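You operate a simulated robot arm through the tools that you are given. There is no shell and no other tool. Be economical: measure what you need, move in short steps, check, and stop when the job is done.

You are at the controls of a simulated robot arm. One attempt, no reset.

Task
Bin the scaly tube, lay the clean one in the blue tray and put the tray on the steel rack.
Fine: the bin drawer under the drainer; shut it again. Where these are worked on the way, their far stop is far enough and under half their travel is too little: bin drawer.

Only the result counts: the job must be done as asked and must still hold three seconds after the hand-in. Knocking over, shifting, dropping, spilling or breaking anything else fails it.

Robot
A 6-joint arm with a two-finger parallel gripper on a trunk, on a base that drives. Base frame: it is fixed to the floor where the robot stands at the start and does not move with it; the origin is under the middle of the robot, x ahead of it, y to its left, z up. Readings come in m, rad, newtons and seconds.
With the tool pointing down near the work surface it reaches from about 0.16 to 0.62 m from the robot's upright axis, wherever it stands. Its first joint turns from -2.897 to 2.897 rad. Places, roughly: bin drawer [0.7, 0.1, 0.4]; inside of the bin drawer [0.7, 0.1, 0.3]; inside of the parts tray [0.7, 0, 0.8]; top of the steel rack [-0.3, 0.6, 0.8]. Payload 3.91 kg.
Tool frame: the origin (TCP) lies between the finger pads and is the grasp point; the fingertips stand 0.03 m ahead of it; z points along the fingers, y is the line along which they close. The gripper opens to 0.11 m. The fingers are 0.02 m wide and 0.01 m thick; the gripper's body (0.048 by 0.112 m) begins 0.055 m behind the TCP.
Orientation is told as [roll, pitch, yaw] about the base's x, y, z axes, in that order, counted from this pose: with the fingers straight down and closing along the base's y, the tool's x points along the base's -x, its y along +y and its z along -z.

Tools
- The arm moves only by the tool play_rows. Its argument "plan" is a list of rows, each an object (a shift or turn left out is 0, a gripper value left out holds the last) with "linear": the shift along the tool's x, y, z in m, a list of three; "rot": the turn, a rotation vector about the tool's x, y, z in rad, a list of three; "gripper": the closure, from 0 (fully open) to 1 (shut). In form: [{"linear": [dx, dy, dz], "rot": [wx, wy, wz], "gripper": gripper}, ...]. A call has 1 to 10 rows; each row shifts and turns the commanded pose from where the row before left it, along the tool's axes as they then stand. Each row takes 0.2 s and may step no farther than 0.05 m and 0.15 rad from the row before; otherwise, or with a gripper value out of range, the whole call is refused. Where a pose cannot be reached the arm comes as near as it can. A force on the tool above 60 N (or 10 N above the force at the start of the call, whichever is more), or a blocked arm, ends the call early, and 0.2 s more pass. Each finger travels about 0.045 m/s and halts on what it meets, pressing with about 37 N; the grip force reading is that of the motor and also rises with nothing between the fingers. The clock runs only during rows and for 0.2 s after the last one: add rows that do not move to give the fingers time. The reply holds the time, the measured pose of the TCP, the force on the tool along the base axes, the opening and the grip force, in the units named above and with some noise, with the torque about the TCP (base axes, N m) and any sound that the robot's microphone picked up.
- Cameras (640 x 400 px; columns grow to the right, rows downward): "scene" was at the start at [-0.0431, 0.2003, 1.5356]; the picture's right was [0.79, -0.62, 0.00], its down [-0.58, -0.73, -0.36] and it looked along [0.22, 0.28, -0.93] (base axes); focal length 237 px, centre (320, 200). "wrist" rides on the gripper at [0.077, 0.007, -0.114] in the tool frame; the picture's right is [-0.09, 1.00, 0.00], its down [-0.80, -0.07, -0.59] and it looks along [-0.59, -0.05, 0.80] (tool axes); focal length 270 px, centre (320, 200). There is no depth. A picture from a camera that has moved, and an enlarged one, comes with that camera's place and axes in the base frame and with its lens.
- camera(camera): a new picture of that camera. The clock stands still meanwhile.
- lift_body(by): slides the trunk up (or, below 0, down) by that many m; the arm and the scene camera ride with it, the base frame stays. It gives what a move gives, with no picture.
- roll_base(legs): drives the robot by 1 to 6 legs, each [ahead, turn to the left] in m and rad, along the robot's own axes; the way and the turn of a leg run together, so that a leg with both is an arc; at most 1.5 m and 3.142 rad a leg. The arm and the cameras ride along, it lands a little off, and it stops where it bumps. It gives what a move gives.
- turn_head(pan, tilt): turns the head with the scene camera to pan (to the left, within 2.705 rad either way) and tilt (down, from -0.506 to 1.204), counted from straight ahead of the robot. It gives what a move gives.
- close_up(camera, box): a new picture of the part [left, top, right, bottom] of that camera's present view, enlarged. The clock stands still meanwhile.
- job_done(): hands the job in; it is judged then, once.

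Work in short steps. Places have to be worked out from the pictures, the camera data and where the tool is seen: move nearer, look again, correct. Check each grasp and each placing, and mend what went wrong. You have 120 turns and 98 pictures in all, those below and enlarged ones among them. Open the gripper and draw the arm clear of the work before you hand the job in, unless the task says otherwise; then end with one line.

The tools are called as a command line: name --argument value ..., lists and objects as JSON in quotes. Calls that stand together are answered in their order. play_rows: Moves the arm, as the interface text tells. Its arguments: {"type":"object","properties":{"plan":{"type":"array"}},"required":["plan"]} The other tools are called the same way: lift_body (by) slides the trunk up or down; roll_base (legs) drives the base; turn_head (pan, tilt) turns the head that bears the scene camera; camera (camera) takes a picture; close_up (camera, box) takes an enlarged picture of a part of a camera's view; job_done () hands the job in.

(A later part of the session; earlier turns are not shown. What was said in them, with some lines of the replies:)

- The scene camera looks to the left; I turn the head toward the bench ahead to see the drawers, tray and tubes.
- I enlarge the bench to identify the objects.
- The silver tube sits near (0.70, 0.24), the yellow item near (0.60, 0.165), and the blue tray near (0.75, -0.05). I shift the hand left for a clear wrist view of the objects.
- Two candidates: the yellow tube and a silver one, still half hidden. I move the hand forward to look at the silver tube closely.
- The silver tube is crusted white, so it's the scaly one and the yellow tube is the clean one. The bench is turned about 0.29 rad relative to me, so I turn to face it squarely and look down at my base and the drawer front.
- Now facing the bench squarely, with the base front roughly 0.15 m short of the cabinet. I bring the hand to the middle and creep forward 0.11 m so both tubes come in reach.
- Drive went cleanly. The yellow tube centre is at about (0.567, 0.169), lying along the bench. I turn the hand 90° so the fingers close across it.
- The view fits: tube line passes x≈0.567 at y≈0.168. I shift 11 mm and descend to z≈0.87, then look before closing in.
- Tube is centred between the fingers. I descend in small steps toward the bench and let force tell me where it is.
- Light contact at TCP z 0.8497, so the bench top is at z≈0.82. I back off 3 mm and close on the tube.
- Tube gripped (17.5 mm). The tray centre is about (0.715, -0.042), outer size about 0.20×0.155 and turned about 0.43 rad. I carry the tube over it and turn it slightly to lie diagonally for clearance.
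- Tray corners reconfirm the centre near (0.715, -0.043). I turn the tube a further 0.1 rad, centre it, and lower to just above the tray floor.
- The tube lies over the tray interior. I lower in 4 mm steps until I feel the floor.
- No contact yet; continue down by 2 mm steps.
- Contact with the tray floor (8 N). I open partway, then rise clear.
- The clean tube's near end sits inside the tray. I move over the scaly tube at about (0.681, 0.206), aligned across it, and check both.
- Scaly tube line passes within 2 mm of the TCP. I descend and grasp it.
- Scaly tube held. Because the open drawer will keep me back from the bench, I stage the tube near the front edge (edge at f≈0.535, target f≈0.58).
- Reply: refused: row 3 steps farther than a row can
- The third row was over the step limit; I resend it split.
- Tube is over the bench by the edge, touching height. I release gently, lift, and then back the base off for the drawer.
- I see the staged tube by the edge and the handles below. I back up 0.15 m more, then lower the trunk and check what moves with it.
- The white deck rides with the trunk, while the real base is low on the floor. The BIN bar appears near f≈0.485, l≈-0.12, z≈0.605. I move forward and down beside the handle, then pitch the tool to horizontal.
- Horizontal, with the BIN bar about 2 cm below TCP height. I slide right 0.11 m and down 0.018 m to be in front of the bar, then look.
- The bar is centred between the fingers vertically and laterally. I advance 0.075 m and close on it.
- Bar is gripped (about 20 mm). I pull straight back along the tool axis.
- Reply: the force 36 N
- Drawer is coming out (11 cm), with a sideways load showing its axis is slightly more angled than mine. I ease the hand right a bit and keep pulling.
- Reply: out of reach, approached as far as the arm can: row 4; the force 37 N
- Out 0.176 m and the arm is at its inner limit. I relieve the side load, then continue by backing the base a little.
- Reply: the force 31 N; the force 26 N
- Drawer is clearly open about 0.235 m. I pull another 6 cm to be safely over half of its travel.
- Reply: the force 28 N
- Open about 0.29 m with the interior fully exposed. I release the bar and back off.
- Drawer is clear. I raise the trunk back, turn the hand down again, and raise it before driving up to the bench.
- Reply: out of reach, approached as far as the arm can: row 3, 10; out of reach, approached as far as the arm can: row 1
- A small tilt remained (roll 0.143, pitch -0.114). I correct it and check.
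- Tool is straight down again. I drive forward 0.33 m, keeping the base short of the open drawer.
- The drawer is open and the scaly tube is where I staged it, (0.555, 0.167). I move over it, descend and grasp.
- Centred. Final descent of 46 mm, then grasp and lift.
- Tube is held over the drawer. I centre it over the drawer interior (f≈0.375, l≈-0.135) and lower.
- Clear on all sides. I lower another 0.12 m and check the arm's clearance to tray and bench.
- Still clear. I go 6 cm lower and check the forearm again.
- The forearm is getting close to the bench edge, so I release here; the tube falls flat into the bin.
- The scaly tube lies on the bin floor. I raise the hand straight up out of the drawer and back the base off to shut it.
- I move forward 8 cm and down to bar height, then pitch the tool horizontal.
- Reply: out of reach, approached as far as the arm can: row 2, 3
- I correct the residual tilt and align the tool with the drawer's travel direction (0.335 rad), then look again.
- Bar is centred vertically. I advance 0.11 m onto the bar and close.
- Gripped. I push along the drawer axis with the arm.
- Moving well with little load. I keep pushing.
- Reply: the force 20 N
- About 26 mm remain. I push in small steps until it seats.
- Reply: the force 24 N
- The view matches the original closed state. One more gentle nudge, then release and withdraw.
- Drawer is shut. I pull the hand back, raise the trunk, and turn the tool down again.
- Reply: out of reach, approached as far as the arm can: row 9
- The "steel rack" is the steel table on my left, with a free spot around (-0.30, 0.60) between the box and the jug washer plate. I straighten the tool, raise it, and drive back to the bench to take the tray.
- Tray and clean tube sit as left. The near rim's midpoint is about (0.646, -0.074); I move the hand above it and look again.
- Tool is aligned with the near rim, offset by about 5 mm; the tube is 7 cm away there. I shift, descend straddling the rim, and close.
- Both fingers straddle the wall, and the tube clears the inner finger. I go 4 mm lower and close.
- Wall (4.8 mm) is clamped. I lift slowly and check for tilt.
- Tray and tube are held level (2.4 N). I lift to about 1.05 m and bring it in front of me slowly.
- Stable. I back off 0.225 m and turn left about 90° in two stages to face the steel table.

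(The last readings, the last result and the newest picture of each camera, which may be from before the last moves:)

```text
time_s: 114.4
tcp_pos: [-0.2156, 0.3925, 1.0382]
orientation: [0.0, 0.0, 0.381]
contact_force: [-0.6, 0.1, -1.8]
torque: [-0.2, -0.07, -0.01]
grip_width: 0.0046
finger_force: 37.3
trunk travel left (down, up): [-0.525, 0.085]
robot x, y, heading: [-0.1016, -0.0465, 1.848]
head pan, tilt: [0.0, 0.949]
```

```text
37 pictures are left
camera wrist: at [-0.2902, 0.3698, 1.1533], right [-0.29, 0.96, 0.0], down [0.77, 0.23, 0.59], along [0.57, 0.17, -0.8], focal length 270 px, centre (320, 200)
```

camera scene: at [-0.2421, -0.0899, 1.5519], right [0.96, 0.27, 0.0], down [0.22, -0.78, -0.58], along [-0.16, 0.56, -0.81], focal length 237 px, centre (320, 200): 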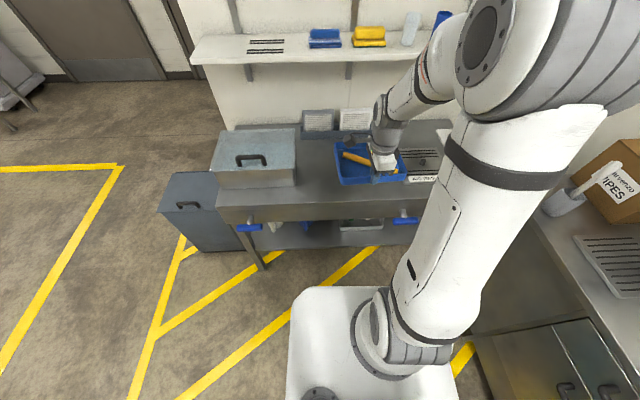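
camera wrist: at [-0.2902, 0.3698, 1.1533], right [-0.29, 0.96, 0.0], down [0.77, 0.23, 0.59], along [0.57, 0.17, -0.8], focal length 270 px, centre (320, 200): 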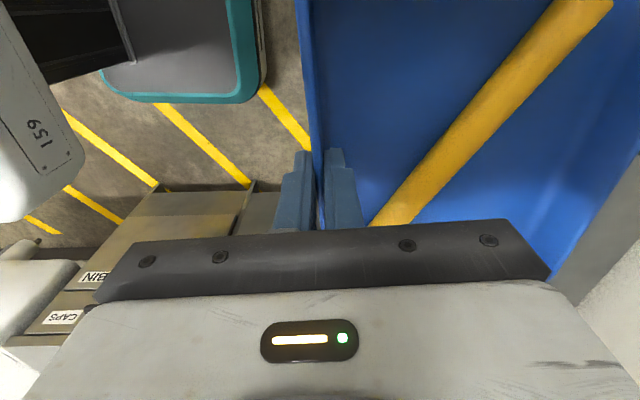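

Tray is now over the table's front at the right f. I drive ahead 0.08 m, then extend the arm toward the free spot.

roll_base --legs '[[0.08, 0]]'

play_rows --plan '[{"linear": [0, 0.03, 0]}, {"linear": [0.005, 0.03, 0.02]}, {"linear": [0.005, 0.03, 0.02]}, {"linear": [0, 0, 0.03]}]'

turn_head --pan 0.45 --tilt 0.95

camera --camera "scene"

```text
time_s: 115.5
tcp_pos: [-0.2379, 0.4721, 1.0374]
orientation: [-0.001, 0.001, 0.38]
contact_force: [-0.4, -0.7, -3.1]
torque: [-0.22, -0.11, 0.01]
grip_width: 0.0048
finger_force: 37.0
trunk travel left (down, up): [-0.525, 0.085]
robot x, y, heading: [-0.1236, 0.0314, 1.849]
head pan, tilt: [0.0, 0.949]
```

```text
time_s: 116.5
tcp_pos: [-0.2822, 0.5523, 0.9677]
orientation: [0.0, 0.001, 0.381]
contact_force: [0.4, 0.1, -2.0]
torque: [-0.21, -0.07, -0.01]
grip_width: 0.0047
finger_force: 37.2
trunk travel left (down, up): [-0.525, 0.085]
robot x, y, heading: [-0.1205, 0.0305, 1.847]
head pan, tilt: [0.0, 0.949]
```

```text
time_s: 117.4
tcp_pos: [-0.2827, 0.5521, 0.9679]
orientation: [-0.002, 0.0, 0.38]
contact_force: [0.0, -0.7, -2.8]
torque: [-0.18, -0.07, 0.0]
grip_width: 0.0046
finger_force: 36.6
trunk travel left (down, up): [-0.525, 0.085]
robot x, y, heading: [-0.1225, 0.0292, 1.849]
head pan, tilt: [0.45, 0.949]
```

```text
36 pictures are left
camera scene: at [-0.2934, -0.0266, 1.5518], right [0.75, 0.66, 0.0], down [0.54, -0.61, -0.58], along [-0.39, 0.44, -0.81], focal length 237 px, centre (320, 200)
```

scene: 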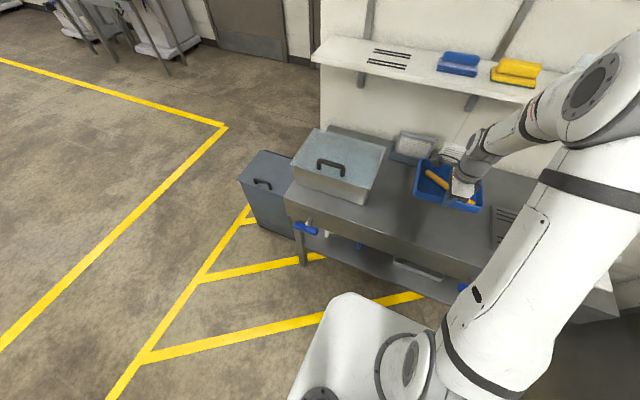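

Tray sits above the free area, clear of box, holder and jug plate. I lower toward the table top.

play_rows --plan '[{"linear": [0, 0, 0.03]}, {"linear": [0, 0, 0.03]}, {"linear": [0, 0, 0.025]}]'

close_up --camera "scene" --box '[340, 110, 540, 260]'

```text
time_s: 118.2
tcp_pos: [-0.2826, 0.5515, 0.8842]
orientation: [0.001, -0.001, 0.38]
contact_force: [-0.2, -0.1, -3.2]
torque: [-0.16, -0.06, 0.02]
grip_width: 0.0046
finger_force: 37.2
trunk travel left (down, up): [-0.525, 0.085]
robot x, y, heading: [-0.1179, 0.0331, 1.847]
head pan, tilt: [0.45, 0.949]
```

```text
2.67 times, centred on (440, 185) of scene
camera zoom: at [-0.2936, -0.0263, 1.5519], right [0.75, 0.66, 0.0], down [0.54, -0.61, -0.58], along [-0.39, 0.43, -0.81], focal length 632 px, centre (0, 240)
```

zoom: 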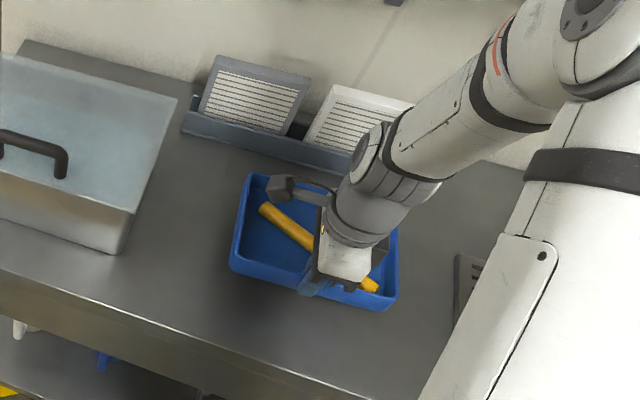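

Clear all round. I continue down in small steps to contact.

play_rows --plan '[{"linear": [0, 0, 0.01]}, {"linear": [0, 0, 0.008]}, {"linear": [0, 0, 0.006]}, {"linear": [0, 0, 0.005]}]'

```text
time_s: 119.2
tcp_pos: [-0.2796, 0.5514, 0.8535]
orientation: [0.001, 0.0, 0.38]
contact_force: [-0.2, 0.2, -2.5]
torque: [-0.19, -0.09, -0.02]
grip_width: 0.0046
finger_force: 37.1
trunk travel left (down, up): [-0.525, 0.085]
robot x, y, heading: [-0.1226, 0.0332, 1.851]
head pan, tilt: [0.45, 0.949]
```

play_rows --plan '[{"linear": [0, 0, 0.004]}, {"linear": [0, 0, 0.004]}, {"linear": [0, 0, 0.003]}]'

```text
time_s: 120.0
tcp_pos: [-0.2792, 0.5516, 0.8429]
orientation: [-0.002, 0.002, 0.379]
contact_force: [-0.1, 0.0, -2.7]
torque: [-0.2, -0.07, 0.0]
grip_width: 0.0048
finger_force: 36.7
trunk travel left (down, up): [-0.525, 0.085]
robot x, y, heading: [-0.1188, 0.0323, 1.849]
head pan, tilt: [0.45, 0.949]
```

No contact yet; I keep lowering in 3 mm steps.

play_rows --plan '[{"linear": [0, 0, 0.003]}, {"linear": [0, 0, 0.003]}, {"linear": [0, 0, 0.003]}]'

```text
time_s: 120.8
tcp_pos: [-0.2808, 0.5513, 0.8385]
orientation: [0.006, -0.001, 0.38]
contact_force: [-0.3, 0.5, 33.2]
torque: [-0.22, -0.14, -0.02]
grip_width: 0.0037
finger_force: 36.4
trunk travel left (down, up): [-0.525, 0.085]
robot x, y, heading: [-0.1242, 0.0319, 1.844]
head pan, tilt: [0.45, 0.949]
```

Contact at about z 0.839. I ease up 2 mm, open slightly, and rise.

play_rows --plan '[{"linear": [0, 0, -0.003]}, {"gripper": 0.8}, {"gripper": 0.8}, {"gripper": 0.8}]'

play_rows --plan '[{"linear": [0, 0, -0.02]}, {"linear": [0, 0, -0.04]}, {"linear": [0, 0, -0.045]}, {"linear": [0, 0, -0.045]}]'

camera --camera "wrist"

close_up --camera "scene" --box '[340, 110, 540, 260]'

```text
time_s: 121.8
tcp_pos: [-0.2801, 0.5513, 0.8373]
orientation: [-0.002, -0.001, 0.379]
contact_force: [0.2, 0.4, -0.7]
torque: [-0.02, -0.01, 0.03]
grip_width: 0.0221
finger_force: 0.0
trunk travel left (down, up): [-0.525, 0.085]
robot x, y, heading: [-0.1218, 0.0351, 1.849]
head pan, tilt: [0.45, 0.949]
```

```text
time_s: 122.8
tcp_pos: [-0.2808, 0.5483, 0.9873]
orientation: [-0.001, -0.001, 0.382]
contact_force: [0.1, -0.6, 0.2]
torque: [0.04, 0.02, 0.01]
grip_width: 0.0223
finger_force: 0.0
trunk travel left (down, up): [-0.525, 0.085]
robot x, y, heading: [-0.1224, 0.0358, 1.846]
head pan, tilt: [0.45, 0.949]
```

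```text
34 pictures are left
camera wrist: at [-0.3557, 0.5265, 1.1022], right [-0.29, 0.96, 0.0], down [0.77, 0.23, 0.59], along [0.57, 0.17, -0.8], focal length 270 px, centre (320, 200)
```

wrist: 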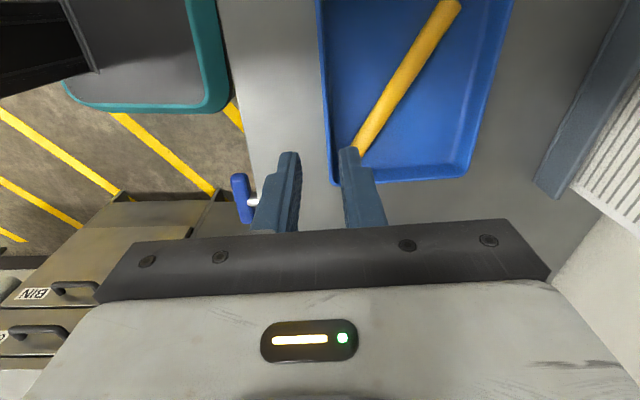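

```text
2.67 times, centred on (440, 185) of scene
camera zoom: at [-0.2931, -0.0277, 1.5518], right [0.75, 0.66, 0.0], down [0.54, -0.61, -0.58], along [-0.39, 0.44, -0.81], focal length 632 px, centre (0, 240)
```

zoom: 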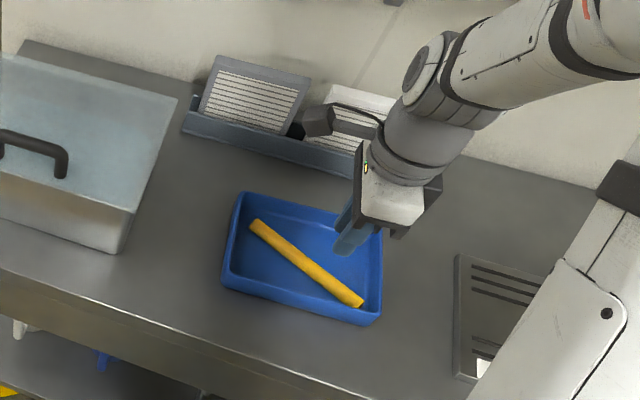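

The tray with the clean tube rests flat on the steel table top. I draw the arm up and back, drive clear, and check the bench once more.

play_rows --plan '[{"linear": [0, -0.03, -0.03]}, {"linear": [0, -0.04, -0.01]}, {"linear": [0, -0.04, 0]}, {"linear": [0, -0.04, 0], "gripper": 0}]'

roll_base --legs '[[-0.15, 0]]'

camera --camera "scene"

turn_head --pan -1.5 --tilt 0.7

camera --camera "scene"

```text
time_s: 123.8
tcp_pos: [-0.2243, 0.4101, 1.0285]
orientation: [0.0, 0.0, 0.377]
contact_force: [0.7, 1.7, -0.1]
torque: [-0.03, -0.01, -0.01]
grip_width: 0.0568
finger_force: 0.1
trunk travel left (down, up): [-0.525, 0.085]
robot x, y, heading: [-0.1194, 0.0324, 1.848]
head pan, tilt: [0.45, 0.949]
```

```text
time_s: 125.1
tcp_pos: [-0.1846, 0.2628, 1.0278]
orientation: [-0.001, 0.001, 0.384]
contact_force: [0.0, -0.3, 0.0]
torque: [0.03, -0.01, 0.0]
grip_width: 0.1101
finger_force: 0.1
trunk travel left (down, up): [-0.525, 0.085]
robot x, y, heading: [-0.0802, -0.1145, 1.843]
head pan, tilt: [0.45, 0.949]
```

```text
32 pictures are left
camera scene: at [-0.2513, -0.1756, 1.5518], right [0.75, 0.66, 0.0], down [0.54, -0.61, -0.58], along [-0.39, 0.44, -0.81], focal length 237 px, centre (320, 200)
```

scene: 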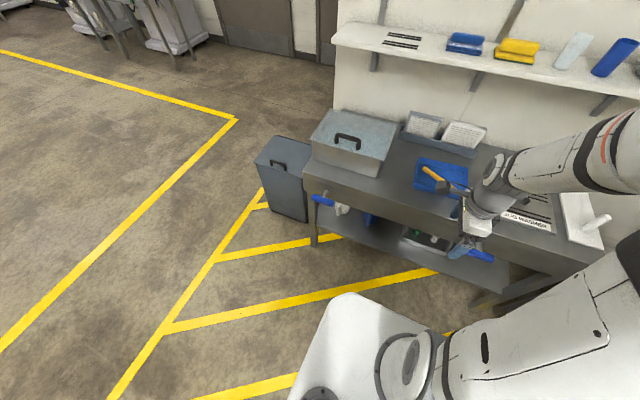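

```text
time_s: 127.0
tcp_pos: [-0.1857, 0.2635, 1.0275]
orientation: [0.0, 0.001, 0.385]
contact_force: [-0.6, 0.0, 0.1]
torque: [-0.02, 0.01, 0.01]
grip_width: 0.11
finger_force: 0.0
trunk travel left (down, up): [-0.525, 0.085]
robot x, y, heading: [-0.0833, -0.1166, 1.847]
head pan, tilt: [-1.499, 0.7]
```

```text
31 pictures are left
camera scene: at [-0.1235, -0.1997, 1.5716], right [0.34, -0.94, 0.0], down [-0.61, -0.22, -0.76], along [0.72, 0.26, -0.64], focal length 237 px, centre (320, 200)
```

scene: 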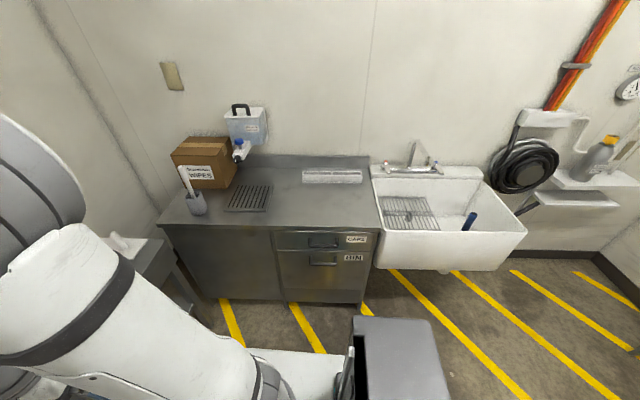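

The bin drawer is shut, the bench is undisturbed, the tray with the clean tube is on the steel table top, and the gripper is open and clear. I hand in.

job_done

```text
The job is handed in.
```

The scaly tube is in the bin drawer, which is shut again, and the clean (yellow) tube is in the blue tray on top of the steel rack.
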